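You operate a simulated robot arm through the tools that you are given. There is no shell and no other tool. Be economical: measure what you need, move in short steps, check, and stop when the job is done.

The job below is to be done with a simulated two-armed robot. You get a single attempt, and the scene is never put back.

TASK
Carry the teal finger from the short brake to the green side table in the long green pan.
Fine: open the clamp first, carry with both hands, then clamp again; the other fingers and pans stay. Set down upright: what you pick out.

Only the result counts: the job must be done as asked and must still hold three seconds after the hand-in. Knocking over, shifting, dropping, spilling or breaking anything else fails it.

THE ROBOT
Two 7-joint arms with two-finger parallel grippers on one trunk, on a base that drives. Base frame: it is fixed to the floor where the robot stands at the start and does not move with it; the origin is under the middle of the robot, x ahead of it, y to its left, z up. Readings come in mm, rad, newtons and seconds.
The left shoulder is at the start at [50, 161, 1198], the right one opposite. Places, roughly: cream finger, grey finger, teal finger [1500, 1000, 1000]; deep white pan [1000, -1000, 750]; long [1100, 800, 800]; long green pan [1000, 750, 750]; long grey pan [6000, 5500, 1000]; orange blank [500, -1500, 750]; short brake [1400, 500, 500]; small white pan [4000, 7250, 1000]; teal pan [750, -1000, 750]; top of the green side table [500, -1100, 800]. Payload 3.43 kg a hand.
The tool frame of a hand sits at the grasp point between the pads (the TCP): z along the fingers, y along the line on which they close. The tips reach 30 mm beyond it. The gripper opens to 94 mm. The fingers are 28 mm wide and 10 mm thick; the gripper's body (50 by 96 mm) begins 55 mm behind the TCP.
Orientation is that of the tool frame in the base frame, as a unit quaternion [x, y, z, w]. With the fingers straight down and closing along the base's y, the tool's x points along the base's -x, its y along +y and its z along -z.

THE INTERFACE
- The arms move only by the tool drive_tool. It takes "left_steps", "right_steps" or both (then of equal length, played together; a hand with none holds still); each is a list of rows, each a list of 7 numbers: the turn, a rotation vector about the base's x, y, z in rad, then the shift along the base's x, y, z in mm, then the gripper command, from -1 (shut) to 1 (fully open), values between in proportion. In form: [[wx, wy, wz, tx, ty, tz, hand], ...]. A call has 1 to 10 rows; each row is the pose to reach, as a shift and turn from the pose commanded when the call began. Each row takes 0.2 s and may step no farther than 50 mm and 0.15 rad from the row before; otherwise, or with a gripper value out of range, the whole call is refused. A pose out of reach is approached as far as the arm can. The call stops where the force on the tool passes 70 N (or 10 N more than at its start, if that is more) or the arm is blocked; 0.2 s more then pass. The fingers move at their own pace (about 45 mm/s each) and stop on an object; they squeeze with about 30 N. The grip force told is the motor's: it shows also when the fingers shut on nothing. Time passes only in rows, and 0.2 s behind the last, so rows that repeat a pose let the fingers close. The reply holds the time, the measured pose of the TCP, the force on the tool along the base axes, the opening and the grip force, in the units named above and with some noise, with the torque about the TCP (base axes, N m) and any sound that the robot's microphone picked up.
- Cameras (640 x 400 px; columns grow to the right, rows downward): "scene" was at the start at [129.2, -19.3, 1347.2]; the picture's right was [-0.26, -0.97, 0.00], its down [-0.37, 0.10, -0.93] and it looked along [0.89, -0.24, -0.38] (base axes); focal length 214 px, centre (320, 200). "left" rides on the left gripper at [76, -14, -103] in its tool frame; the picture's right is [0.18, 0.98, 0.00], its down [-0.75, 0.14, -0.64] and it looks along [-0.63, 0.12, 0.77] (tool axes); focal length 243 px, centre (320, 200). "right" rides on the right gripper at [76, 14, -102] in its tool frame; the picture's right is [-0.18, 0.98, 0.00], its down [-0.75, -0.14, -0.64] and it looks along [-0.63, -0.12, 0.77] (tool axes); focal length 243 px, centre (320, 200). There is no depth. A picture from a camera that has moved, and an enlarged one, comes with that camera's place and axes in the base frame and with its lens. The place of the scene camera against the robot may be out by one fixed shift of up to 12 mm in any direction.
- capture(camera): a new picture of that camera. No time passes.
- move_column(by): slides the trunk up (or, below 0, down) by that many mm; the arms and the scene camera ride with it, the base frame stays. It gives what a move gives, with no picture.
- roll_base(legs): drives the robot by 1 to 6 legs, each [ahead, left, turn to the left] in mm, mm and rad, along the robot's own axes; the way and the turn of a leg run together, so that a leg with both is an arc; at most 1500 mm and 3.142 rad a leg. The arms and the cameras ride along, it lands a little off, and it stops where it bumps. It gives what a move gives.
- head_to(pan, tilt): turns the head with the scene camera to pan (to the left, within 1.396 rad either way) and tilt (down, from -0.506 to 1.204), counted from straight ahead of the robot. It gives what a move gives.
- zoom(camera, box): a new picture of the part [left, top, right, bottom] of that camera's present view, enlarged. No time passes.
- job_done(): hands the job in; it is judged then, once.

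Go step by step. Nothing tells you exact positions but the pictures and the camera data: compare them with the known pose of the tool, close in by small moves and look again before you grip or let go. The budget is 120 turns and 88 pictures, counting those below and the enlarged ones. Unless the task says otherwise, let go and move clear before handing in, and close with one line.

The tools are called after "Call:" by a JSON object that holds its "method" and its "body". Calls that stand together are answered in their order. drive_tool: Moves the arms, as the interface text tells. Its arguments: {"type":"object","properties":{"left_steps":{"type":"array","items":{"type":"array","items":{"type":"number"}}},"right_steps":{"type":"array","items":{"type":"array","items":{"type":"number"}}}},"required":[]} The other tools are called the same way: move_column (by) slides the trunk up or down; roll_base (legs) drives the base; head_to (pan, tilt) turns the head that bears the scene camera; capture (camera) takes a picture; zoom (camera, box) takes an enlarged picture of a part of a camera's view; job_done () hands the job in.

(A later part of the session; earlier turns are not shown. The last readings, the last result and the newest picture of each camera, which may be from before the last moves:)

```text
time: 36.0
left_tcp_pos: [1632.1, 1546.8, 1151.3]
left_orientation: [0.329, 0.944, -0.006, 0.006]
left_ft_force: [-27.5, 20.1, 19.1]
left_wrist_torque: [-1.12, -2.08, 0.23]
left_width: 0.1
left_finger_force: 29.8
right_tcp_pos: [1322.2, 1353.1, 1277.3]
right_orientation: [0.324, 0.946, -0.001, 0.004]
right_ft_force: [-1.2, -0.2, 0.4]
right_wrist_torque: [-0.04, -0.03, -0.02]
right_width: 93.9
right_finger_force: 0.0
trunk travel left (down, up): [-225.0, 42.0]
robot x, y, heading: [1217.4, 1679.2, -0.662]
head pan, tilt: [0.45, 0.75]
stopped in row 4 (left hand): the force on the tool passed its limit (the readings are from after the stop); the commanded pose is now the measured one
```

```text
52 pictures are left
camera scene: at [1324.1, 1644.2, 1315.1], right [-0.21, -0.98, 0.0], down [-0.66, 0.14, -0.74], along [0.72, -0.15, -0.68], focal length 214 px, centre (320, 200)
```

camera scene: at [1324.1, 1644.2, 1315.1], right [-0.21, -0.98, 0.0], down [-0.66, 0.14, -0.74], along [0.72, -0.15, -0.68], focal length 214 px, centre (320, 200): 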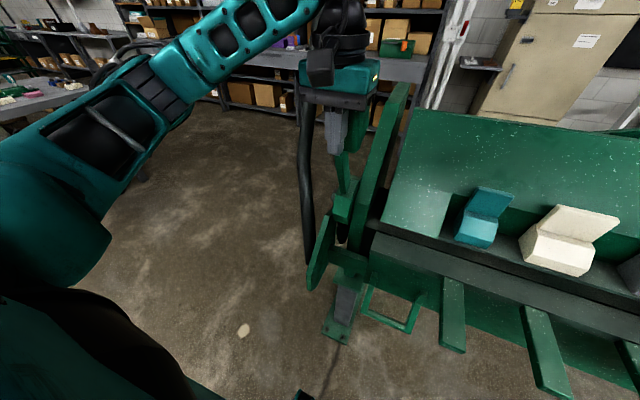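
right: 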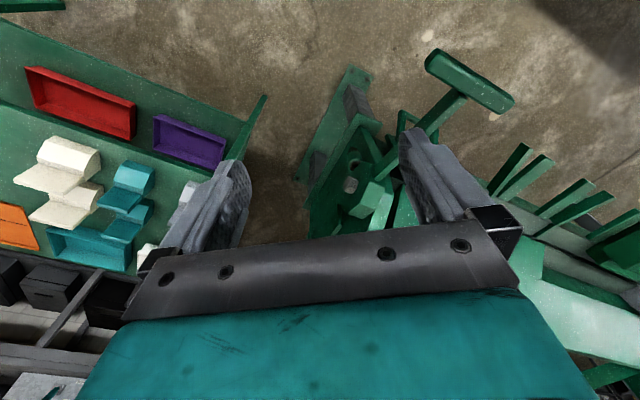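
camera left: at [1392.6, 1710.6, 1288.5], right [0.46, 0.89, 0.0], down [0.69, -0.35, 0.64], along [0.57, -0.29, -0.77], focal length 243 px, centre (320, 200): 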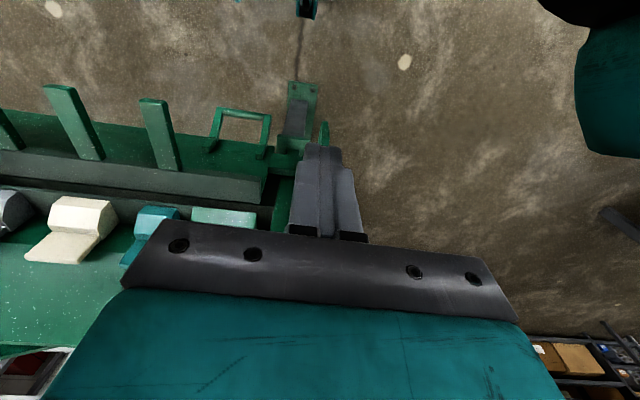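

The clamp lever hit its stop upright, so it should be open. I retract the hand, then drive right so the left hand faces the teal finger at about (1555, 1205, 875).

Call:
{"method": "drive_tool", "body": {"left_steps": [[0, 0, 0, -30, 22, 5, -1], [0, 0, 0, -60, 45, 30, -1], [0, 0, 0, -90, 67, 60, -1], [0, 0, 0, -110, 82, 90, 0.5], [0, 0, 0, -120, 90, 120, 1]]}}

Call:
{"method": "roll_base", "body": {"legs": [[40, -290, 0.01]]}}

Call:
{"method": "head_to", "body": {"pan": 0.1, "tilt": 0.8}}

Call:
{"method": "capture", "body": {"camera": "scene"}}

Call:
{"method": "capture", "body": {"camera": "left"}}

```text
time: 37.2
left_tcp_pos: [1516.8, 1637.5, 1267.8]
left_orientation: [0.325, 0.946, -0.003, 0.001]
left_ft_force: [0.4, 0.3, 0.0]
left_wrist_torque: [-0.02, -0.02, -0.03]
left_width: 49.0
left_finger_force: 0.0
right_tcp_pos: [1327.2, 1348.0, 1277.3]
right_orientation: [0.325, 0.946, 0.0, 0.001]
right_ft_force: [0.1, -0.2, 0.9]
right_wrist_torque: [0.01, 0.02, -0.01]
right_width: 93.7
right_finger_force: 0.0
trunk travel left (down, up): [-225.0, 42.0]
robot x, y, heading: [1216.9, 1679.4, -0.659]
head pan, tilt: [0.45, 0.75]
```

```text
time: 39.2
left_tcp_pos: [1375.5, 1388.8, 1265.9]
left_orientation: [0.316, 0.949, -0.003, 0.002]
left_ft_force: [1.0, 0.1, -0.4]
left_wrist_torque: [0.01, -0.01, 0.01]
left_width: 93.9
left_finger_force: 0.2
right_tcp_pos: [1191.4, 1095.2, 1276.5]
right_orientation: [0.315, 0.949, 0.001, 0.0]
right_ft_force: [0.3, -0.2, 0.4]
right_wrist_torque: [0.02, -0.02, -0.03]
right_width: 94.0
right_finger_force: 0.0
trunk travel left (down, up): [-225.0, 42.0]
robot x, y, heading: [1075.6, 1424.5, -0.644]
head pan, tilt: [0.45, 0.75]
```

```text
time: 40.0
left_tcp_pos: [1376.4, 1388.7, 1267.1]
left_orientation: [0.315, 0.949, -0.004, 0.002]
left_ft_force: [0.3, -1.0, 0.6]
left_wrist_torque: [0.0, -0.01, -0.01]
left_width: 94.0
left_finger_force: 0.0
right_tcp_pos: [1191.3, 1095.7, 1277.1]
right_orientation: [0.316, 0.949, 0.001, 0.0]
right_ft_force: [0.3, 0.5, -1.5]
right_wrist_torque: [-0.02, 0.01, 0.02]
right_width: 94.2
right_finger_force: 0.1
trunk travel left (down, up): [-225.0, 42.0]
robot x, y, heading: [1074.7, 1423.9, -0.643]
head pan, tilt: [0.099, 0.799]
```

```text
51 pictures are left
camera scene: at [1175.8, 1362.2, 1311.0], right [-0.52, -0.86, 0.0], down [-0.61, 0.37, -0.7], along [0.6, -0.36, -0.72], focal length 214 px, centre (320, 200)
```

scene: 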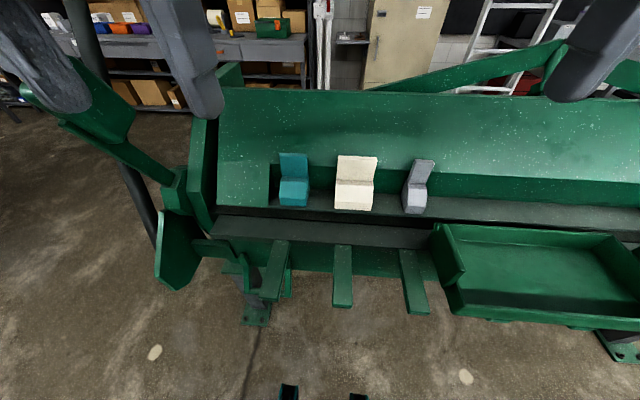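

```text
50 pictures are left
camera left: at [1306.6, 1422.5, 1369.7], right [0.44, 0.9, -0.01], down [0.69, -0.33, 0.65], along [0.58, -0.29, -0.76], focal length 243 px, centre (320, 200)
```

left: 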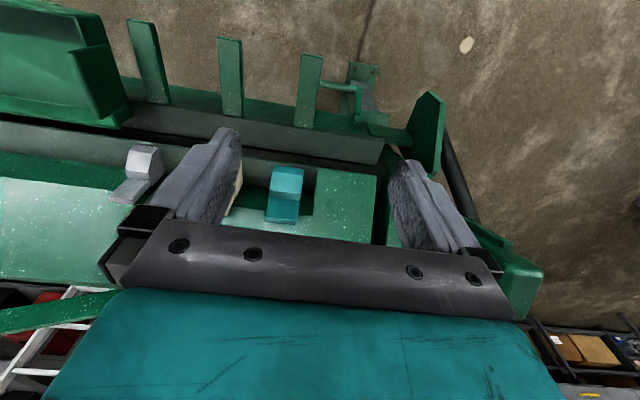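

I zoom on the teal finger in both views to fix its place and size.

Call:
{"method": "zoom", "body": {"camera": "scene", "box": [240, 120, 400, 220]}}

Call:
{"method": "zoom", "body": {"camera": "left", "box": [220, 140, 380, 240]}}

```text
4.00 times, centred on (320, 170) of scene
camera zoom: at [1175.8, 1362.2, 1311.0], right [-0.52, -0.86, 0.0], down [-0.61, 0.37, -0.7], along [0.6, -0.36, -0.72], focal length 858 px, centre (320, 320)
```

zoom: 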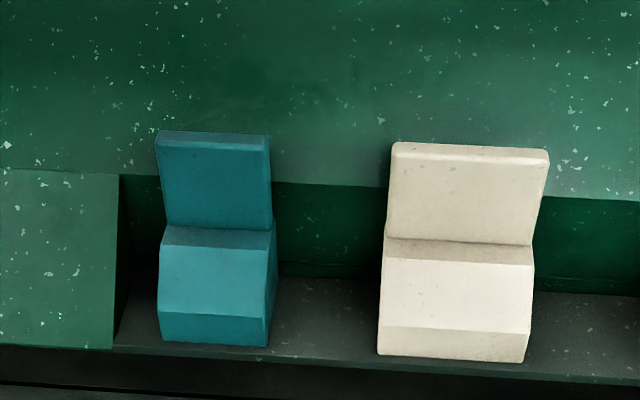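

```text
4.00 times, centred on (300, 190) of left
camera zoom: at [1306.6, 1422.5, 1369.7], right [0.44, 0.9, -0.01], down [0.69, -0.33, 0.65], along [0.58, -0.29, -0.76], focal length 970 px, centre (400, 240)
```

zoom: 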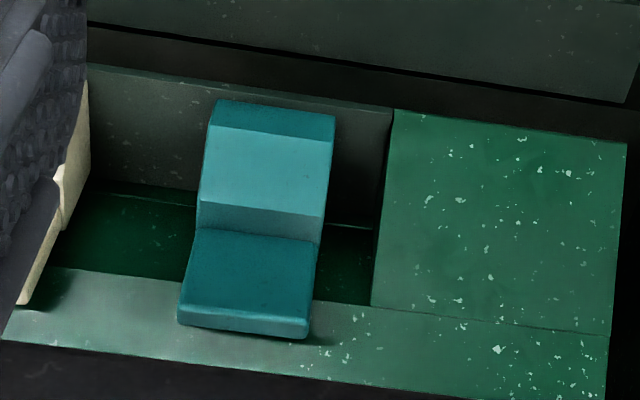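

Teal finger: about 72 mm wide, plate top at (1592, 1190, 1014), foot near z 870. I bring the left hand above its plate, fingers closing along the brake axis.

Call:
{"method": "drive_tool", "body": {"left_steps": [[0, 0, 0, 28, -26, -15, 1], [0, 0, 0, 56, -52, -30, 1], [0, 0, 0, 84, -78, -50, 1], [0, 0, 0, 112, -104, -70, 1], [0, 0, 0, 140, -130, -90, 1], [0, 0, 0, 168, -156, -110, 1], [0, 0, 0, 196, -181, -130, 1], [0, 0, 0, 217, -200, -150, 1], [0, 0, 0, 217, -200, -165, 1]]}}

Call:
{"method": "capture", "body": {"camera": "left"}}

Call:
{"method": "capture", "body": {"camera": "scene"}}

```text
time: 42.0
left_tcp_pos: [1594.3, 1189.4, 1099.8]
left_orientation: [0.316, 0.949, -0.004, 0.002]
left_ft_force: [-0.4, -0.4, 0.3]
left_wrist_torque: [-0.02, 0.0, 0.0]
left_width: 94.1
left_finger_force: 0.0
right_tcp_pos: [1191.1, 1096.6, 1276.8]
right_orientation: [0.315, 0.949, 0.001, 0.001]
right_ft_force: [0.3, 0.7, -0.6]
right_wrist_torque: [0.0, 0.0, -0.02]
right_width: 93.9
right_finger_force: 0.1
trunk travel left (down, up): [-225.0, 42.0]
robot x, y, heading: [1076.1, 1419.9, -0.639]
head pan, tilt: [0.099, 0.799]
```

```text
47 pictures are left
camera left: at [1523.1, 1223.3, 1204.0], right [0.44, 0.9, -0.01], down [0.69, -0.33, 0.65], along [0.58, -0.29, -0.76], focal length 243 px, centre (320, 200)
```

left: 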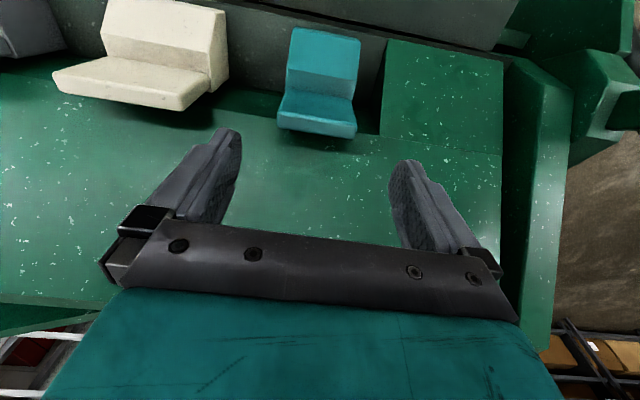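

```text
46 pictures are left
camera scene: at [1175.9, 1362.4, 1311.1], right [-0.52, -0.86, 0.0], down [-0.61, 0.37, -0.7], along [0.6, -0.36, -0.72], focal length 214 px, centre (320, 200)
```

scene: 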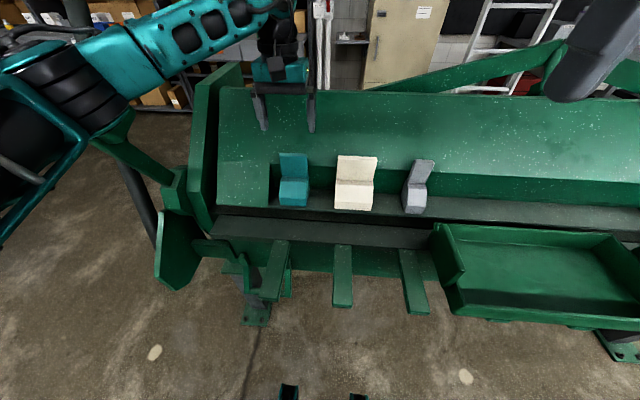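

The hand is nearly aligned over the plate; I correct by a few millimetres, descend around the plate and stop before gripping.

Call:
{"method": "drive_tool", "body": {"left_steps": [[0, 0, 0, 2, -4, -30, 1], [0, 0, 0, 2, -4, -60, 1], [0, 0, 0, 2, -4, -85, 1], [0, 0, 0, 2, -4, -105, 1]]}}

Call:
{"method": "capture", "body": {"camera": "left"}}

Call:
{"method": "zoom", "body": {"camera": "scene", "box": [200, 80, 420, 220]}}

```text
time: 43.0
left_tcp_pos: [1596.1, 1186.3, 996.2]
left_orientation: [0.316, 0.949, -0.003, 0.002]
left_ft_force: [0.3, 1.4, 0.8]
left_wrist_torque: [0.0, 0.03, 0.01]
left_width: 93.9
left_finger_force: 0.1
right_tcp_pos: [1191.3, 1095.9, 1276.5]
right_orientation: [0.315, 0.949, 0.001, 0.001]
right_ft_force: [0.3, 0.1, -0.3]
right_wrist_torque: [0.01, 0.01, 0.02]
right_width: 94.2
right_finger_force: 0.0
trunk travel left (down, up): [-225.0, 42.0]
robot x, y, heading: [1075.2, 1419.9, -0.639]
head pan, tilt: [0.099, 0.799]
```

```text
45 pictures are left
camera left: at [1526.1, 1219.8, 1099.1], right [0.44, 0.9, -0.01], down [0.69, -0.33, 0.65], along [0.58, -0.29, -0.76], focal length 243 px, centre (320, 200)
```

left: 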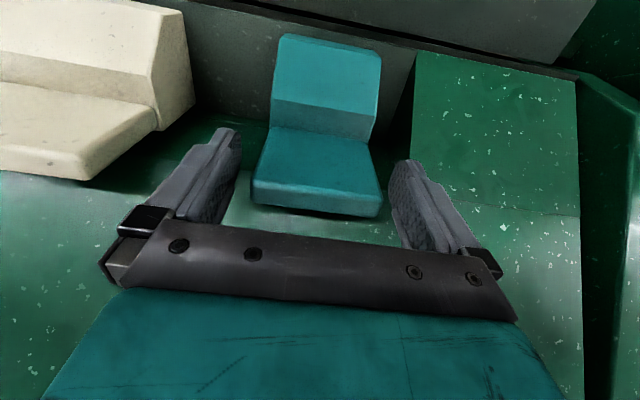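

```text
2.86 times, centred on (310, 150) of scene
camera zoom: at [1175.9, 1362.1, 1311.0], right [-0.52, -0.86, 0.0], down [-0.61, 0.37, -0.7], along [0.6, -0.36, -0.72], focal length 613 px, centre (349, 343)
```

zoom: 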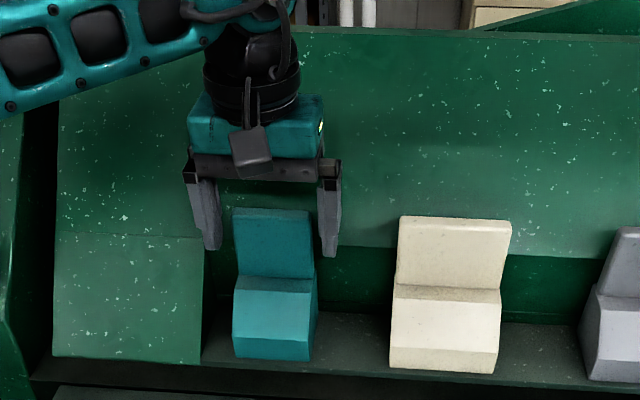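

The plate top is at about z 997, its front face right at the TCP. I shift 6 mm back, descend 34 mm and close.

Call:
{"method": "drive_tool", "body": {"left_steps": [[0, 0, 0, 5, -4, -10, 1], [0, 0, 0, 5, -4, -22, 1], [0, 0, 0, 5, -4, -34, 1], [0, 0, 0, 5, -4, -34, -1], [0, 0, 0, 5, -4, -34, -1], [0, 0, 0, 5, -4, -34, -1], [0, 0, 0, 5, -4, -34, -1]]}}

Call:
{"method": "capture", "body": {"camera": "left"}}

```text
time: 44.6
left_tcp_pos: [1599.2, 1180.8, 961.3]
left_orientation: [0.316, 0.949, -0.003, 0.001]
left_ft_force: [0.3, 1.0, -0.4]
left_wrist_torque: [0.05, -0.18, 0.02]
left_width: 72.6
left_finger_force: 30.2
right_tcp_pos: [1191.1, 1096.1, 1276.9]
right_orientation: [0.315, 0.949, 0.0, 0.0]
right_ft_force: [1.1, -0.7, -0.2]
right_wrist_torque: [0.01, 0.03, 0.02]
right_width: 93.8
right_finger_force: 0.1
trunk travel left (down, up): [-225.0, 42.0]
robot x, y, heading: [1073.9, 1422.6, -0.643]
head pan, tilt: [0.099, 0.799]
```

```text
43 pictures are left
camera left: at [1530.3, 1215.2, 1064.1], right [0.44, 0.9, -0.01], down [0.69, -0.33, 0.65], along [0.58, -0.29, -0.76], focal length 243 px, centre (320, 200)
```

left: 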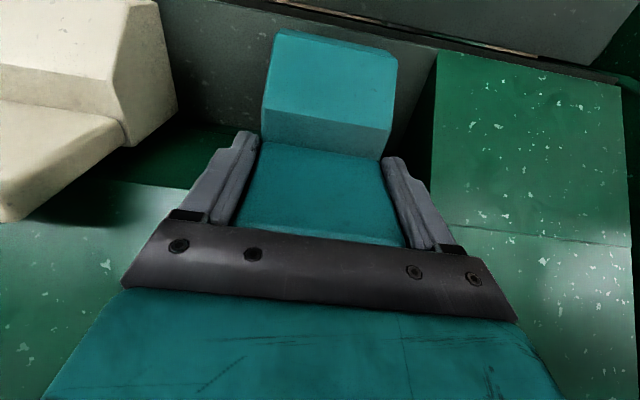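

Gripped at 72.6 mm with no side load. I lift slowly and watch the force.

Call:
{"method": "drive_tool", "body": {"left_steps": [[0, 0, 0, 0, 0, 4, -1], [0, 0, 0, 0, 0, 10, -1], [0, 0, 0, 0, 0, 18, -1], [0, 0, 0, 0, 0, 18, -1]]}}

Call:
{"method": "zoom", "body": {"camera": "scene", "box": [200, 80, 420, 220]}}

```text
time: 45.6
left_tcp_pos: [1599.1, 1180.2, 978.6]
left_orientation: [0.316, 0.949, -0.003, 0.002]
left_ft_force: [-0.4, 0.8, -3.5]
left_wrist_torque: [-0.05, -0.05, 0.01]
left_width: 72.2
left_finger_force: 30.9
right_tcp_pos: [1190.7, 1096.8, 1276.8]
right_orientation: [0.316, 0.949, 0.001, 0.0]
right_ft_force: [-0.7, 0.1, 0.6]
right_wrist_torque: [0.03, 0.02, -0.01]
right_width: 93.8
right_finger_force: 0.1
trunk travel left (down, up): [-225.0, 42.0]
robot x, y, heading: [1075.0, 1422.6, -0.645]
head pan, tilt: [0.099, 0.799]
```

```text
2.86 times, centred on (310, 150) of scene
camera zoom: at [1176.1, 1362.0, 1311.0], right [-0.52, -0.86, 0.0], down [-0.61, 0.37, -0.7], along [0.6, -0.36, -0.72], focal length 613 px, centre (349, 343)
```

zoom: 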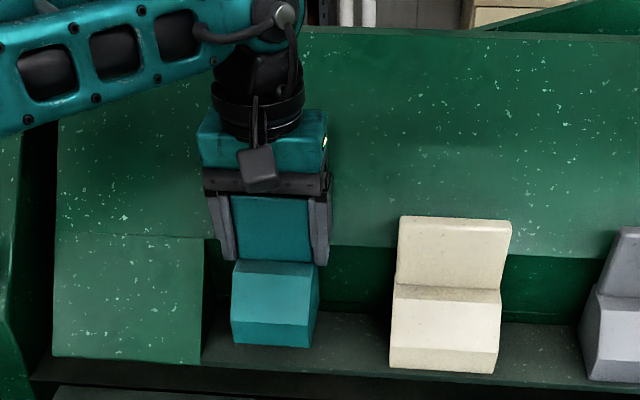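

It came free easily. I lift it, draw it toward the robot and then drive right along the brake to the pan.

Call:
{"method": "drive_tool", "body": {"left_steps": [[0, 0, 0, 0, 0, 25, -1], [0, 0, 0, -10, 8, 55, -1], [0, 0, 0, -35, 26, 85, -1], [0, 0, 0, -70, 52, 105, -1], [0, 0, 0, -105, 78, 120, -1], [0, 0, 0, -140, 104, 120, -1], [0, 0, 0, -165, 122, 120, -1]]}}

Call:
{"method": "roll_base", "body": {"legs": [[0, -490, 0]]}}

Call:
{"method": "head_to", "body": {"pan": 0.0, "tilt": 0.95}}

Call:
{"method": "capture", "body": {"camera": "scene"}}

Call:
{"method": "capture", "body": {"camera": "left"}}

```text
time: 47.2
left_tcp_pos: [1432.7, 1305.4, 1098.4]
left_orientation: [0.316, 0.949, -0.004, 0.003]
left_ft_force: [-0.2, 0.1, -3.5]
left_wrist_torque: [-0.03, -0.02, -0.03]
left_width: 72.7
left_finger_force: 29.8
right_tcp_pos: [1190.1, 1096.6, 1277.4]
right_orientation: [0.316, 0.949, 0.001, 0.001]
right_ft_force: [-0.5, 0.1, 0.3]
right_wrist_torque: [-0.02, -0.01, 0.0]
right_width: 94.1
right_finger_force: 0.0
trunk travel left (down, up): [-225.0, 42.0]
robot x, y, heading: [1072.8, 1420.7, -0.64]
head pan, tilt: [0.099, 0.799]
```

```text
time: 50.1
left_tcp_pos: [1143.8, 918.1, 1096.7]
left_orientation: [0.317, 0.948, -0.003, 0.001]
left_ft_force: [0.6, -0.4, -3.2]
left_wrist_torque: [0.0, -0.04, 0.0]
left_width: 72.6
left_finger_force: 30.2
right_tcp_pos: [901.3, 710.5, 1276.6]
right_orientation: [0.317, 0.949, 0.001, 0.0]
right_ft_force: [0.1, -0.3, 0.1]
right_wrist_torque: [-0.01, 0.0, 0.01]
right_width: 94.1
right_finger_force: 0.1
trunk travel left (down, up): [-225.0, 42.0]
robot x, y, heading: [783.2, 1034.6, -0.64]
head pan, tilt: [0.099, 0.799]
```

```text
time: 50.8
left_tcp_pos: [1143.7, 918.5, 1096.8]
left_orientation: [0.317, 0.948, -0.004, 0.001]
left_ft_force: [0.7, -0.8, -2.7]
left_wrist_torque: [-0.03, -0.06, -0.01]
left_width: 72.5
left_finger_force: 30.1
right_tcp_pos: [901.8, 710.5, 1278.0]
right_orientation: [0.316, 0.949, 0.0, 0.0]
right_ft_force: [0.5, 0.3, -0.2]
right_wrist_torque: [0.01, -0.01, -0.03]
right_width: 94.0
right_finger_force: 0.1
trunk travel left (down, up): [-225.0, 42.0]
robot x, y, heading: [787.2, 1035.2, -0.641]
head pan, tilt: [0.0, 0.949]
```

```text
41 pictures are left
camera scene: at [876.4, 974.8, 1299.5], right [-0.6, -0.8, 0.0], down [-0.65, 0.49, -0.58], along [0.47, -0.35, -0.81], focal length 214 px, centre (320, 200)
```

scene: 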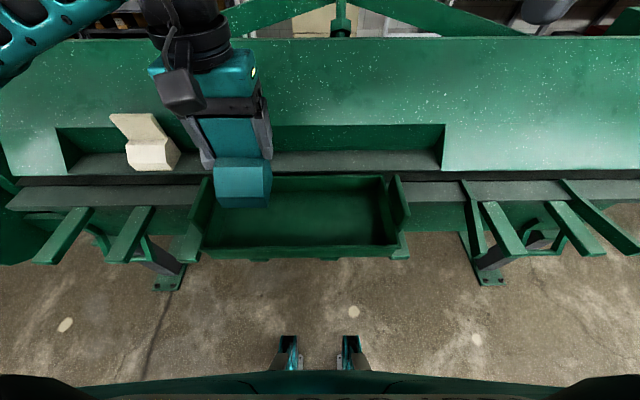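

```text
40 pictures are left
camera left: at [1075.1, 952.9, 1199.6], right [0.44, 0.9, -0.01], down [0.69, -0.34, 0.64], along [0.58, -0.29, -0.76], focal length 243 px, centre (320, 200)
```

left: 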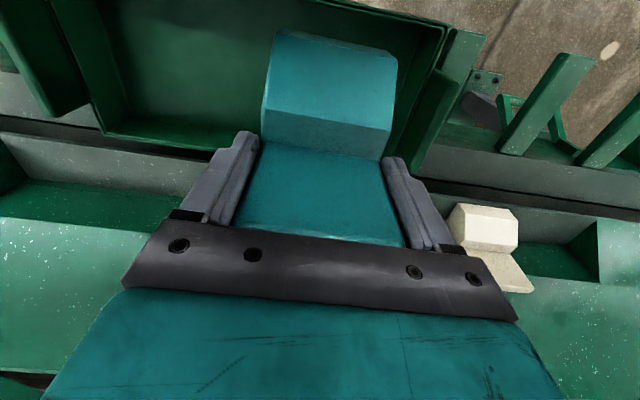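

The pan is right below: rim z ≈ 872, centre about (1127, 842), roughly 414 × 200 mm. I centre the finger over it and lower partly, then look.

Call:
{"method": "drive_tool", "body": {"left_steps": [[0, 0, 0, 0, -30, 0, -1], [0, 0, 0, 1, -60, 0, -1], [0, 0, 0, 1, -82, -10, -1], [0, 0, 0, 1, -82, -45, -1], [0, 0, 0, 1, -82, -80, -1], [0, 0, 0, 1, -82, -110, -1]]}}

Call:
{"method": "capture", "body": {"camera": "scene"}}

Call:
{"method": "capture", "body": {"camera": "left"}}

```text
time: 52.2
left_tcp_pos: [1147.7, 834.6, 988.4]
left_orientation: [0.318, 0.948, -0.003, 0.001]
left_ft_force: [0.4, -0.2, -3.0]
left_wrist_torque: [-0.03, -0.03, -0.01]
left_width: 72.5
left_finger_force: 29.9
right_tcp_pos: [902.4, 710.1, 1277.0]
right_orientation: [0.316, 0.949, 0.0, -0.001]
right_ft_force: [0.5, 0.3, 0.1]
right_wrist_torque: [-0.02, -0.02, 0.02]
right_width: 94.2
right_finger_force: 0.0
trunk travel left (down, up): [-225.0, 42.0]
robot x, y, heading: [785.7, 1037.3, -0.646]
head pan, tilt: [0.0, 0.949]
```

```text
39 pictures are left
camera scene: at [876.5, 974.6, 1299.5], right [-0.6, -0.8, 0.0], down [-0.65, 0.49, -0.58], along [0.47, -0.35, -0.81], focal length 214 px, centre (320, 200)
```

scene: 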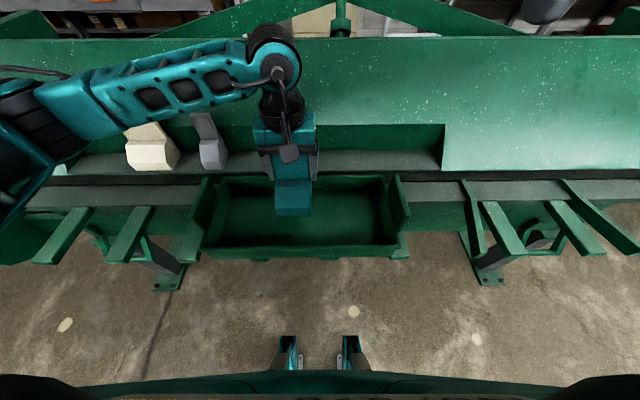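

```text
38 pictures are left
camera left: at [1077.9, 870.2, 1091.8], right [0.44, 0.9, -0.01], down [0.69, -0.33, 0.64], along [0.58, -0.29, -0.76], focal length 243 px, centre (320, 200)
```

left: 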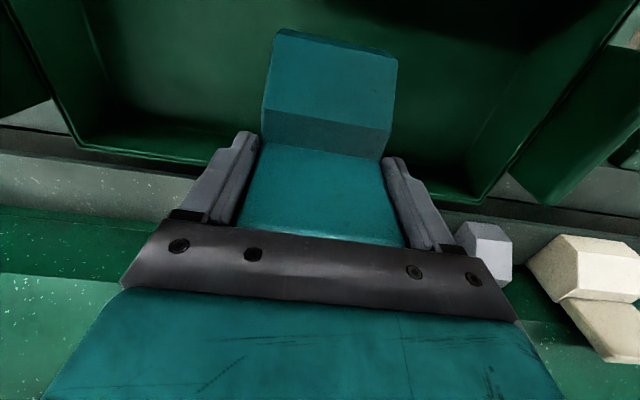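

Well centred over the pan. I lower further, then feel for the pan floor in small steps.

Call:
{"method": "drive_tool", "body": {"left_steps": [[0, 0, 0, 0, 0, -20, -1], [0, 0, 0, 0, 0, -40, -1], [0, 0, 0, 0, 0, -55, -1], [0, 0, 0, 0, 0, -60, -1]]}}

Call:
{"method": "zoom", "body": {"camera": "scene", "box": [170, 120, 430, 280]}}

```text
time: 53.2
left_tcp_pos: [1145.7, 836.4, 928.1]
left_orientation: [0.317, 0.948, -0.003, 0.002]
left_ft_force: [0.1, 0.5, -2.8]
left_wrist_torque: [-0.04, -0.04, -0.05]
left_width: 72.7
left_finger_force: 30.1
right_tcp_pos: [901.7, 710.1, 1277.3]
right_orientation: [0.317, 0.948, 0.001, 0.0]
right_ft_force: [0.6, -0.2, -0.1]
right_wrist_torque: [0.0, -0.01, 0.01]
right_width: 94.1
right_finger_force: 0.1
trunk travel left (down, up): [-225.0, 42.0]
robot x, y, heading: [789.3, 1039.7, -0.645]
head pan, tilt: [0.0, 0.949]
```

```text
2.46 times, centred on (300, 200) of scene
camera zoom: at [876.3, 974.6, 1299.5], right [-0.6, -0.8, 0.0], down [-0.65, 0.49, -0.58], along [0.47, -0.35, -0.81], focal length 528 px, centre (369, 200)
```

zoom: 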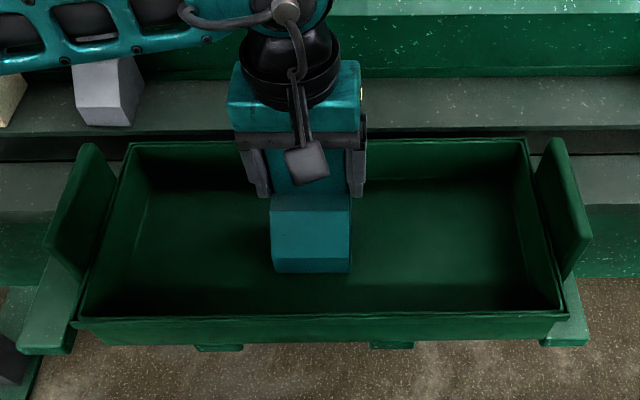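

Call:
{"method": "drive_tool", "body": {"left_steps": [[0, 0, 0, 0, 0, -4, -1], [0, 0, 0, 0, 0, -8, -1], [0, 0, 0, 0, 0, -12, -1], [0, 0, 0, 0, 0, -12, -1]]}}

```text
time: 54.2
left_tcp_pos: [1142.3, 834.4, 917.8]
left_orientation: [0.318, 0.948, -0.006, 0.004]
left_ft_force: [4.0, 0.7, 24.2]
left_wrist_torque: [0.16, -0.28, -0.04]
left_width: 73.0
left_finger_force: 29.7
right_tcp_pos: [901.0, 711.8, 1278.1]
right_orientation: [0.317, 0.948, 0.001, 0.002]
right_ft_force: [-0.8, -0.7, 0.8]
right_wrist_torque: [0.0, 0.02, -0.03]
right_width: 94.4
right_finger_force: 0.1
trunk travel left (down, up): [-225.0, 42.0]
robot x, y, heading: [787.4, 1036.7, -0.643]
head pan, tilt: [0.0, 0.949]
```

The foot touches the pan floor (z ≈ 918 at the TCP). I relieve the pressure, open and withdraw upward.

Call:
{"method": "drive_tool", "body": {"left_steps": [[0, 0, 0, 0, 0, 2, -1], [0, 0, 0, 0, 0, 2, 0.6], [0, 0, 0, 0, 0, 2, 0.9], [0, 0, 0, 0, 0, 2, 0.9], [0, 0, 0, 0, 0, 30, 0.9], [0, 0, 0, 0, 0, 70, 0.9], [0, 0, 0, 0, 0, 115, 0.9], [0, 0, 0, 0, 0, 160, 0.9]]}}

Call:
{"method": "capture", "body": {"camera": "left"}}

Call:
{"method": "zoom", "body": {"camera": "scene", "box": [170, 120, 430, 280]}}

```text
time: 56.0
left_tcp_pos: [1142.7, 833.4, 1075.0]
left_orientation: [0.317, 0.948, -0.004, 0.002]
left_ft_force: [0.7, 0.0, 0.1]
left_wrist_torque: [-0.01, -0.01, 0.02]
left_width: 89.3
left_finger_force: 0.1
right_tcp_pos: [901.6, 710.0, 1277.0]
right_orientation: [0.318, 0.948, 0.001, 0.001]
right_ft_force: [-0.2, 0.0, -0.1]
right_wrist_torque: [0.03, 0.01, 0.01]
right_width: 94.2
right_finger_force: 0.0
trunk travel left (down, up): [-225.0, 42.0]
robot x, y, heading: [788.6, 1038.7, -0.645]
head pan, tilt: [0.0, 0.949]
```

```text
36 pictures are left
camera left: at [1072.5, 869.0, 1178.1], right [0.44, 0.9, -0.01], down [0.69, -0.34, 0.65], along [0.58, -0.29, -0.76], focal length 243 px, centre (320, 200)
```

left: 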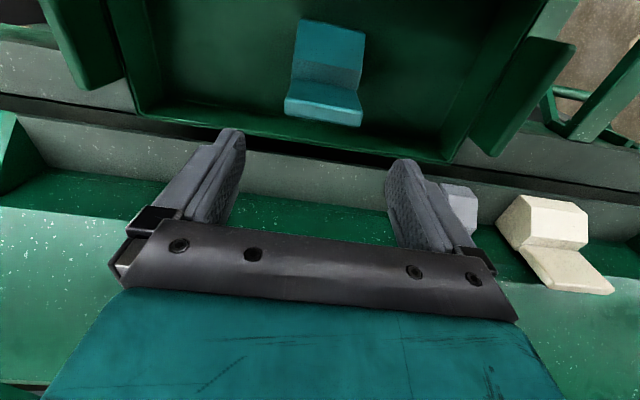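

```text
2.46 times, centred on (300, 200) of scene
camera zoom: at [875.8, 974.6, 1299.5], right [-0.6, -0.8, 0.0], down [-0.65, 0.49, -0.58], along [0.47, -0.35, -0.81], focal length 528 px, centre (369, 200)
```

zoom: 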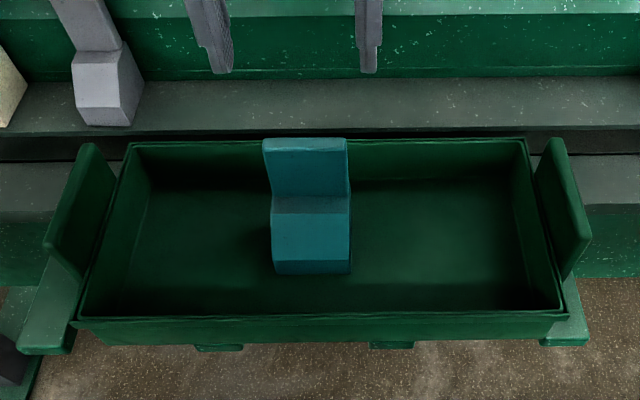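

The teal finger stands upright in the pan, well centred. Next I centre the robot on the pan and bring both hands above the upright end grips (about (1281, 1023) and (1004, 644)).

Call:
{"method": "roll_base", "body": {"legs": [[0, 45, 0]]}}

```text
time: 56.9
left_tcp_pos: [1168.9, 871.1, 1074.8]
left_orientation: [0.317, 0.948, -0.005, 0.001]
left_ft_force: [0.4, -0.2, -0.4]
left_wrist_torque: [-0.01, 0.05, -0.01]
left_width: 89.4
left_finger_force: 0.0
right_tcp_pos: [929.2, 749.6, 1277.0]
right_orientation: [0.317, 0.948, -0.001, 0.0]
right_ft_force: [0.8, 0.4, -0.3]
right_wrist_torque: [0.02, 0.03, 0.02]
right_width: 94.0
right_finger_force: 0.1
trunk travel left (down, up): [-225.0, 42.0]
robot x, y, heading: [815.1, 1075.7, -0.647]
head pan, tilt: [0.0, 0.949]
```

Call:
{"method": "drive_tool", "body": {"left_steps": [[0, 0, 0, 22, 30, 0, 1], [0, 0, 0, 45, 61, 0, 1], [0, 0, 0, 67, 91, 0, 1], [0, 0, 0, 90, 122, -5, 1], [0, 0, 0, 112, 152, -10, 1], [0, 0, 0, 112, 152, -20, 1]], "right_steps": [[0, 0, 0, 12, -18, -36, 1], [0, 0, 0, 25, -35, -72, 1], [0, 0, 0, 37, -53, -108, 1], [0, 0, 0, 50, -70, -144, 1], [0, 0, 0, 62, -88, -180, 1], [0, 0, 0, 75, -106, -216, 1]]}}

Call:
{"method": "capture", "body": {"camera": "left"}}

Call:
{"method": "capture", "body": {"camera": "right"}}

Call:
{"method": "capture", "body": {"camera": "scene"}}

```text
time: 58.3
left_tcp_pos: [1282.6, 1024.0, 1053.7]
left_orientation: [0.318, 0.948, -0.003, 0.001]
left_ft_force: [0.7, 0.5, 0.1]
left_wrist_torque: [-0.01, -0.04, -0.02]
left_width: 94.1
left_finger_force: 0.0
right_tcp_pos: [1003.0, 639.2, 1061.1]
right_orientation: [0.317, 0.948, 0.001, 0.001]
right_ft_force: [0.2, 0.1, 0.0]
right_wrist_torque: [0.0, -0.02, -0.03]
right_width: 93.9
right_finger_force: 0.1
trunk travel left (down, up): [-225.0, 42.0]
robot x, y, heading: [814.1, 1073.4, -0.648]
head pan, tilt: [0.0, 0.949]
```

```text
34 pictures are left
camera left: at [1213.4, 1057.8, 1156.9], right [0.45, 0.9, -0.01], down [0.69, -0.34, 0.65], along [0.58, -0.29, -0.76], focal length 243 px, centre (320, 200)
```

left: 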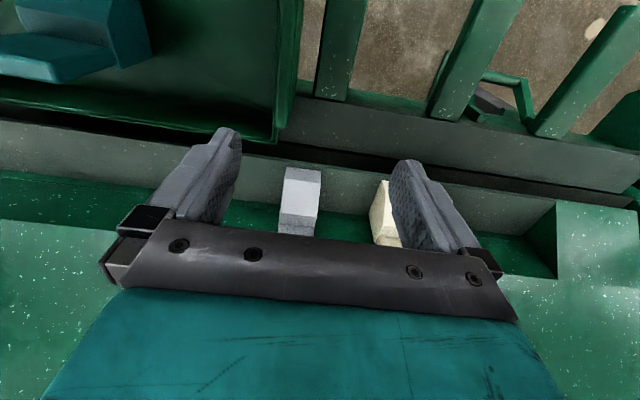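

```text
33 pictures are left
camera right: at [949.4, 695.7, 1164.8], right [0.74, 0.67, 0.0], down [0.52, -0.57, 0.64], along [0.43, -0.47, -0.77], focal length 243 px, centre (320, 200)
```

right: 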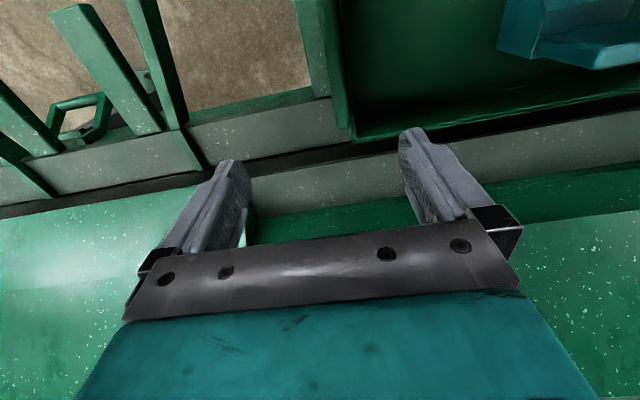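

```text
32 pictures are left
camera scene: at [903.5, 1010.4, 1299.5], right [-0.6, -0.8, 0.0], down [-0.65, 0.49, -0.58], along [0.47, -0.35, -0.81], focal length 214 px, centre (320, 200)
```

scene: 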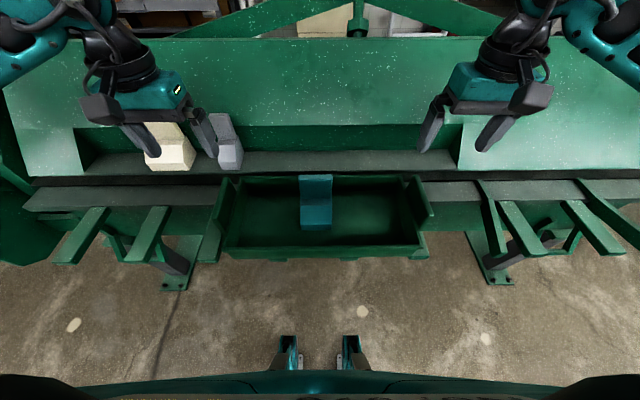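

I zoom on each grip in the hand cameras to line the hands up exactly.

Call:
{"method": "zoom", "body": {"camera": "left", "box": [200, 0, 440, 150]}}

Call:
{"method": "zoom", "body": {"camera": "right", "box": [220, 0, 460, 150]}}

Call:
{"method": "zoom", "body": {"camera": "scene", "box": [190, 150, 450, 280]}}

```text
2.67 times, centred on (320, 75) of left
camera zoom: at [1213.4, 1057.8, 1156.9], right [0.45, 0.9, -0.01], down [0.69, -0.34, 0.65], along [0.58, -0.29, -0.76], focal length 647 px, centre (320, 533)
```

zoom: 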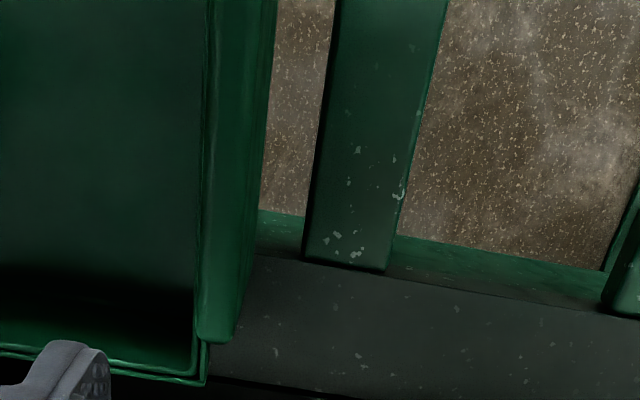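

```text
2.67 times, centred on (340, 75) of right
camera zoom: at [949.4, 695.7, 1164.8], right [0.74, 0.67, 0.0], down [0.52, -0.57, 0.64], along [0.43, -0.47, -0.77], focal length 647 px, centre (267, 533)
```

zoom: 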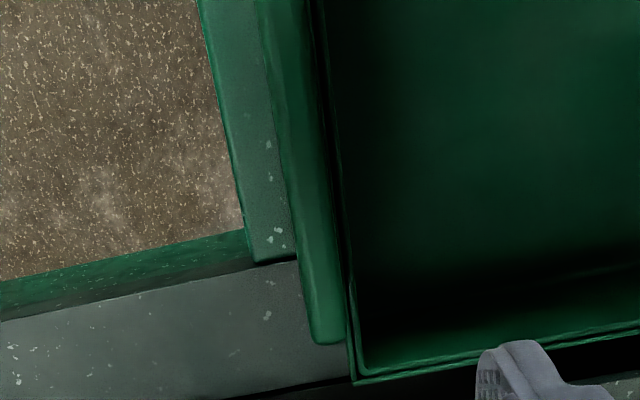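

```text
2.46 times, centred on (320, 215) of scene
camera zoom: at [903.5, 1010.4, 1299.5], right [-0.6, -0.8, 0.0], down [-0.65, 0.49, -0.58], along [0.47, -0.35, -0.81], focal length 528 px, centre (320, 163)
```

zoom: 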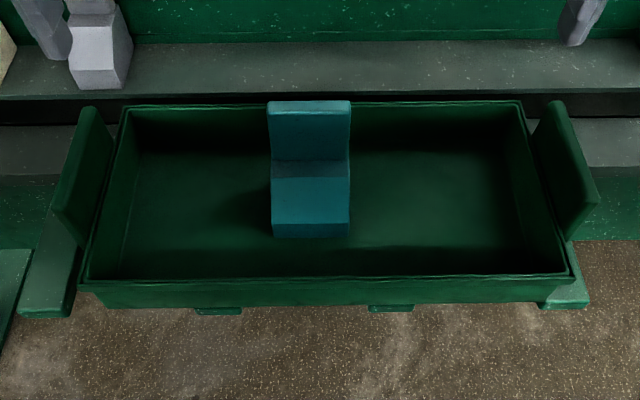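

The grips are upright slabs with tops at z ≈ 947: left centred near (1239, 1018), right near (985, 674). I move over them and look before descending.

Call:
{"method": "drive_tool", "body": {"left_steps": [[0, 0, 0, -22, -3, -10, 1], [0, 0, 0, -43.6, -6, -20, 1], [0, 0, 0, -43.6, -6, -44, 1]], "right_steps": [[0, 0, 0, -9, 17, -10, 1], [0, 0, 0, -18.3, 35, -25, 1], [0, 0, 0, -18.3, 35, -51, 1]]}}

Call:
{"method": "capture", "body": {"camera": "left"}}

Call:
{"method": "capture", "body": {"camera": "right"}}

```text
time: 59.1
left_tcp_pos: [1237.4, 1018.6, 1011.2]
left_orientation: [0.317, 0.948, -0.003, 0.002]
left_ft_force: [0.1, 0.2, -0.3]
left_wrist_torque: [0.01, -0.04, 0.05]
left_width: 93.6
left_finger_force: 0.0
right_tcp_pos: [985.9, 675.8, 1013.0]
right_orientation: [0.318, 0.948, 0.0, 0.001]
right_ft_force: [0.1, -0.7, -1.0]
right_wrist_torque: [-0.03, -0.01, 0.03]
right_width: 93.9
right_finger_force: 0.0
trunk travel left (down, up): [-225.0, 42.0]
robot x, y, heading: [813.2, 1076.3, -0.649]
head pan, tilt: [0.0, 0.949]
```

```text
28 pictures are left
camera left: at [1168.1, 1052.5, 1114.2], right [0.44, 0.9, -0.01], down [0.69, -0.34, 0.65], along [0.58, -0.29, -0.76], focal length 243 px, centre (320, 200)
```

left: 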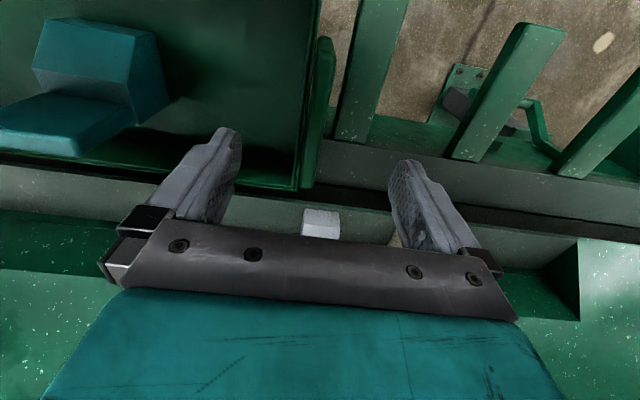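

```text
27 pictures are left
camera right: at [932.7, 732.5, 1115.5], right [0.74, 0.67, 0.0], down [0.52, -0.57, 0.64], along [0.43, -0.47, -0.77], focal length 243 px, centre (320, 200)
```

right: 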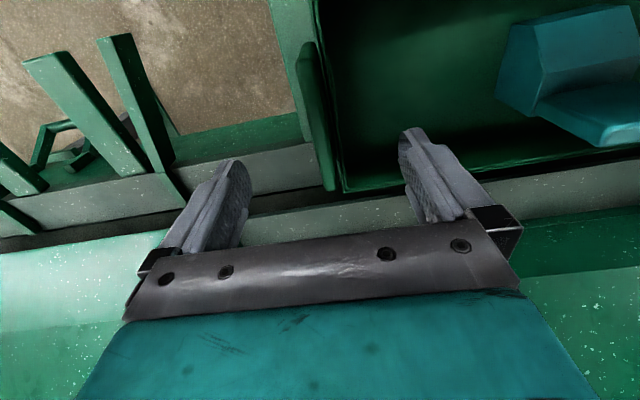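

Both hands are centred over the grips. I descend both and close.

Call:
{"method": "drive_tool", "body": {"left_steps": [[0, 0, 0, -4, 1, -30, 1], [0, 0, 0, -5, 1, -60, 1], [0, 0, 0, -5, 1, -80, 1], [0, 0, 0, -5, 1, -92, 1], [0, 0, 0, -5, 1, -92, -1], [0, 0, 0, -5, 1, -92, -1], [0, 0, 0, -5, 1, -92, -1], [0, 0, 0, -5, 1, -92, -1], [0, 0, 0, -5, 1, -92, -1]], "right_steps": [[0, 0, 0, -4, 3, -30, 1], [0, 0, 0, -4, 3, -60, 1], [0, 0, 0, -4, 3, -80, 1], [0, 0, 0, -4, 3, -94, 1], [0, 0, 0, -4, 3, -94, -1], [0, 0, 0, -4, 3, -94, -1], [0, 0, 0, -4, 3, -94, -1], [0, 0, 0, -4, 3, -94, -1], [0, 0, 0, -4, 3, -94, -1]]}}

Call:
{"method": "capture", "body": {"camera": "scene"}}

```text
time: 61.1
left_tcp_pos: [1230.3, 1014.5, 917.5]
left_orientation: [0.319, 0.948, -0.007, 0.0]
left_ft_force: [-9.5, -18.1, -0.1]
left_wrist_torque: [-0.72, 0.81, 0.64]
left_width: 23.5
left_finger_force: 29.1
right_tcp_pos: [982.2, 681.7, 917.2]
right_orientation: [0.314, 0.95, 0.004, 0.001]
right_ft_force: [9.4, 17.4, -0.5]
right_wrist_torque: [0.57, -0.92, 0.6]
right_width: 23.4
right_finger_force: 29.7
trunk travel left (down, up): [-225.0, 42.0]
robot x, y, heading: [813.4, 1072.4, -0.644]
head pan, tilt: [0.0, 0.949]
```

```text
26 pictures are left
camera scene: at [903.8, 1010.8, 1299.3], right [-0.6, -0.8, 0.0], down [-0.65, 0.49, -0.58], along [0.47, -0.35, -0.81], focal length 214 px, centre (320, 200)
```

scene: 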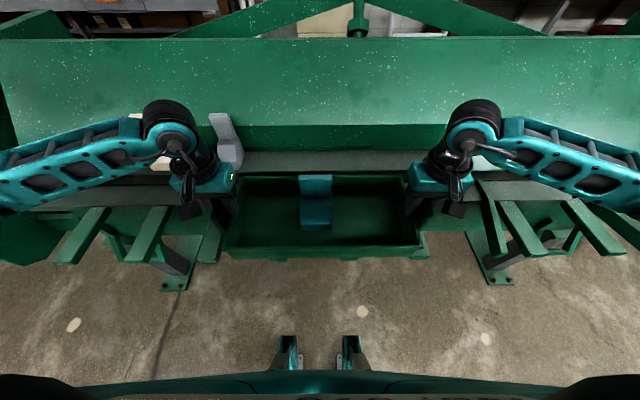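

Both grips held (23.5 mm). I relax the inward strain and lift both hands together.

Call:
{"method": "drive_tool", "body": {"left_steps": [[0, 0, 0, -2, -3, 0, -1], [0, 0, 0, -2, -3, 10, -1], [0, 0, 0, -2, -3, 25, -1], [0, 0, 0, -2, -3, 45, -1], [0, 0, 0, -2, -3, 65, -1], [0, 0, 0, -2, -3, 65, -1]], "right_steps": [[0, 0, 0, 2, 3, 0, -1], [0, 0, 0, 2, 3, 10, -1], [0, 0, 0, 2, 3, 25, -1], [0, 0, 0, 2, 3, 45, -1], [0, 0, 0, 2, 3, 65, -1], [0, 0, 0, 2, 3, 65, -1]]}}

Call:
{"method": "capture", "body": {"camera": "scene"}}

```text
time: 62.5
left_tcp_pos: [1232.3, 1015.7, 982.5]
left_orientation: [0.317, 0.949, -0.002, 0.001]
left_ft_force: [4.7, 2.0, -5.4]
left_wrist_torque: [-0.97, 0.41, 0.62]
left_width: 23.4
left_finger_force: 30.4
right_tcp_pos: [983.0, 683.0, 981.8]
right_orientation: [0.317, 0.948, 0.0, 0.0]
right_ft_force: [-4.7, -0.7, -4.6]
right_wrist_torque: [1.08, -0.33, 0.69]
right_width: 23.8
right_finger_force: 30.1
trunk travel left (down, up): [-225.0, 42.0]
robot x, y, heading: [813.2, 1074.4, -0.642]
head pan, tilt: [0.0, 0.949]
```

```text
25 pictures are left
camera scene: at [904.0, 1010.6, 1299.4], right [-0.6, -0.8, 0.0], down [-0.65, 0.49, -0.58], along [0.46, -0.35, -0.81], focal length 214 px, centre (320, 200)
```

scene: 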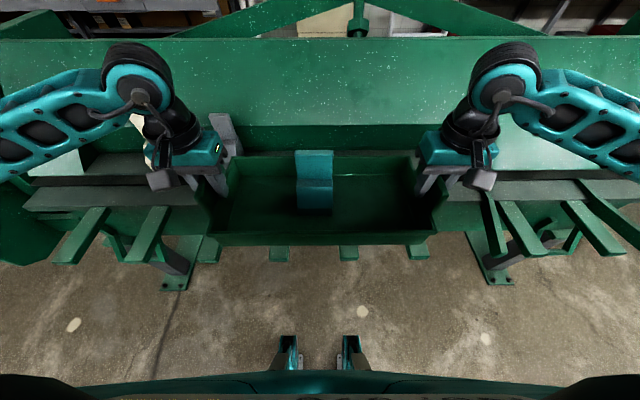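

The pan hangs level with the finger upright inside. I raise it and draw it toward the robot.

Call:
{"method": "drive_tool", "body": {"left_steps": [[0, 0, 0, 0, 0, 20, -1], [0, 0, 0, -8, 6, 40, -1], [0, 0, 0, -20, 15, 60, -1], [0, 0, 0, -34, 25, 80, -1], [0, 0, 0, -48, 36, 95, -1], [0, 0, 0, -62, 46, 100, -1], [0, 0, 0, -72, 54, 100, -1], [0, 0, 0, -72, 54, 100, -1]], "right_steps": [[0, 0, 0, 0, 0, 20, -1], [0, 0, 0, -8, 6, 40, -1], [0, 0, 0, -20, 15, 60, -1], [0, 0, 0, -34, 25, 80, -1], [0, 0, 0, -48, 36, 95, -1], [0, 0, 0, -62, 46, 100, -1], [0, 0, 0, -72, 54, 100, -1], [0, 0, 0, -72, 54, 100, -1]]}}

Call:
{"method": "head_to", "body": {"pan": -0.8, "tilt": 0.6}}

Call:
{"method": "capture", "body": {"camera": "scene"}}

```text
time: 64.3
left_tcp_pos: [1159.5, 1067.7, 1081.7]
left_orientation: [0.318, 0.948, -0.002, 0.001]
left_ft_force: [14.4, 12.9, -5.7]
left_wrist_torque: [-0.48, 0.66, 0.57]
left_width: 23.6
left_finger_force: 30.5
right_tcp_pos: [912.3, 734.6, 1081.1]
right_orientation: [0.317, 0.948, -0.001, 0.001]
right_ft_force: [-14.5, -13.5, -5.3]
right_wrist_torque: [0.78, -0.64, 0.74]
right_width: 23.7
right_finger_force: 30.2
trunk travel left (down, up): [-225.0, 42.0]
robot x, y, heading: [812.2, 1071.6, -0.639]
head pan, tilt: [0.0, 0.949]
```

```text
time: 65.4
left_tcp_pos: [1159.2, 1068.5, 1084.1]
left_orientation: [0.318, 0.948, -0.004, 0.001]
left_ft_force: [15.8, 14.8, -5.1]
left_wrist_torque: [-0.44, 0.84, 0.6]
left_width: 23.5
left_finger_force: 30.5
right_tcp_pos: [913.0, 734.8, 1082.2]
right_orientation: [0.317, 0.948, 0.0, 0.0]
right_ft_force: [-15.2, -14.3, -4.6]
right_wrist_torque: [0.72, -0.81, 0.62]
right_width: 23.8
right_finger_force: 30.1
trunk travel left (down, up): [-225.0, 42.0]
robot x, y, heading: [816.7, 1074.8, -0.643]
head pan, tilt: [-0.799, 0.6]
```

```text
24 pictures are left
camera scene: at [857.0, 966.8, 1327.8], right [-0.99, -0.13, 0.0], down [-0.07, 0.56, -0.82], along [0.1, -0.82, -0.57], focal length 214 px, centre (320, 200)
```

scene: 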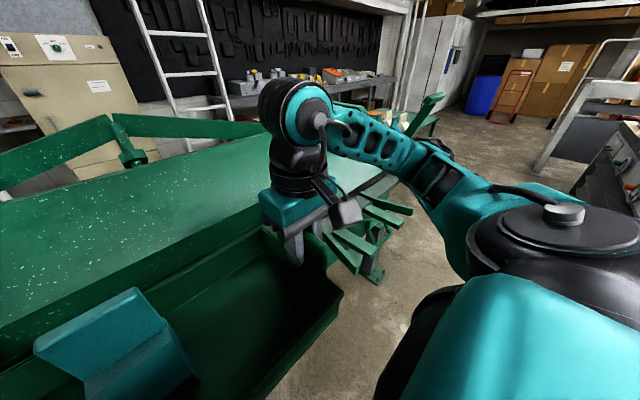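

The right lever has swung up together with the left one, so nothing sticks out. I back off a little and drive right along the aisle toward the side table.

Call:
{"method": "roll_base", "body": {"legs": [[-150, 0, 0], [0, -1400, 0]]}}

Call:
{"method": "head_to", "body": {"pan": -0.6, "tilt": 0.5}}

Call:
{"method": "capture", "body": {"camera": "scene"}}

```text
time: 73.3
left_tcp_pos: [194.4, 46.1, 1082.5]
left_orientation: [0.324, 0.946, -0.004, 0.002]
left_ft_force: [16.2, 14.1, -6.6]
left_wrist_torque: [-0.66, 0.48, 0.68]
left_width: 23.4
left_finger_force: 29.8
right_tcp_pos: [-59.1, -284.2, 1081.8]
right_orientation: [0.323, 0.946, 0.0, 0.0]
right_ft_force: [-15.7, -15.1, -4.3]
right_wrist_torque: [0.89, -0.48, 0.73]
right_width: 23.4
right_finger_force: 30.0
trunk travel left (down, up): [-225.0, 42.0]
robot x, y, heading: [-152.8, 58.7, -0.657]
head pan, tilt: [-0.799, 0.6]
```

```text
time: 74.1
left_tcp_pos: [194.7, 46.0, 1083.5]
left_orientation: [0.322, 0.947, -0.003, 0.001]
left_ft_force: [7.1, 2.3, -6.1]
left_wrist_torque: [-0.43, 1.02, 0.72]
left_width: 23.4
left_finger_force: 29.8
right_tcp_pos: [-58.8, -284.1, 1080.9]
right_orientation: [0.322, 0.947, 0.0, 0.0]
right_ft_force: [-6.5, -2.9, -4.7]
right_wrist_torque: [0.81, -1.07, 0.77]
right_width: 23.7
right_finger_force: 30.4
trunk travel left (down, up): [-225.0, 42.0]
robot x, y, heading: [-150.0, 59.3, -0.657]
head pan, tilt: [-0.6, 0.499]
```

```text
23 pictures are left
camera scene: at [-92.4, -49.8, 1336.9], right [-0.95, -0.31, 0.0], down [-0.15, 0.46, -0.88], along [0.27, -0.84, -0.48], focal length 214 px, centre (320, 200)
```

scene: 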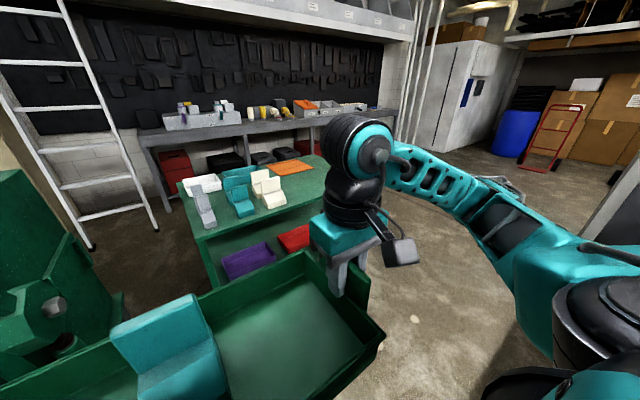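

The table's right part is hidden by the arm; I drive further right to face the table.

Call:
{"method": "roll_base", "body": {"legs": [[0, -620, 0.015]]}}

Call:
{"method": "head_to", "body": {"pan": 0.0, "tilt": 0.4}}

Call:
{"method": "capture", "body": {"camera": "scene"}}

```text
time: 77.6
left_tcp_pos: [-188.8, -451.8, 1081.7]
left_orientation: [0.315, 0.949, -0.002, 0.002]
left_ft_force: [6.8, 4.2, -5.7]
left_wrist_torque: [-0.9, 0.41, 0.74]
left_width: 23.2
left_finger_force: 30.2
right_tcp_pos: [-435.6, -786.6, 1081.8]
right_orientation: [0.316, 0.949, 0.001, 0.001]
right_ft_force: [-7.4, -3.6, -5.1]
right_wrist_torque: [1.07, -0.36, 0.78]
right_width: 23.6
right_finger_force: 30.2
trunk travel left (down, up): [-225.0, 42.0]
robot x, y, heading: [-534.6, -443.7, -0.64]
head pan, tilt: [-0.6, 0.499]
```

```text
time: 78.6
left_tcp_pos: [-188.0, -451.5, 1082.0]
left_orientation: [0.314, 0.949, -0.004, 0.002]
left_ft_force: [6.3, 2.8, -6.2]
left_wrist_torque: [-0.57, 0.95, 0.77]
left_width: 23.5
left_finger_force: 29.6
right_tcp_pos: [-434.8, -786.6, 1081.3]
right_orientation: [0.314, 0.949, 0.0, 0.0]
right_ft_force: [-6.2, -2.0, -4.2]
right_wrist_torque: [0.84, -0.94, 0.78]
right_width: 23.9
right_finger_force: 30.3
trunk travel left (down, up): [-225.0, 42.0]
robot x, y, heading: [-532.2, -444.3, -0.638]
head pan, tilt: [0.0, 0.4]
```

```text
22 pictures are left
camera scene: at [-428.2, -521.8, 1346.0], right [-0.6, -0.8, 0.0], down [-0.31, 0.23, -0.92], along [0.74, -0.55, -0.39], focal length 214 px, centre (320, 200)
```

scene: 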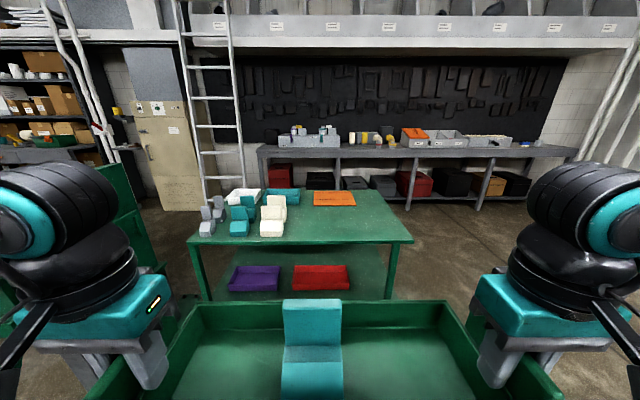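

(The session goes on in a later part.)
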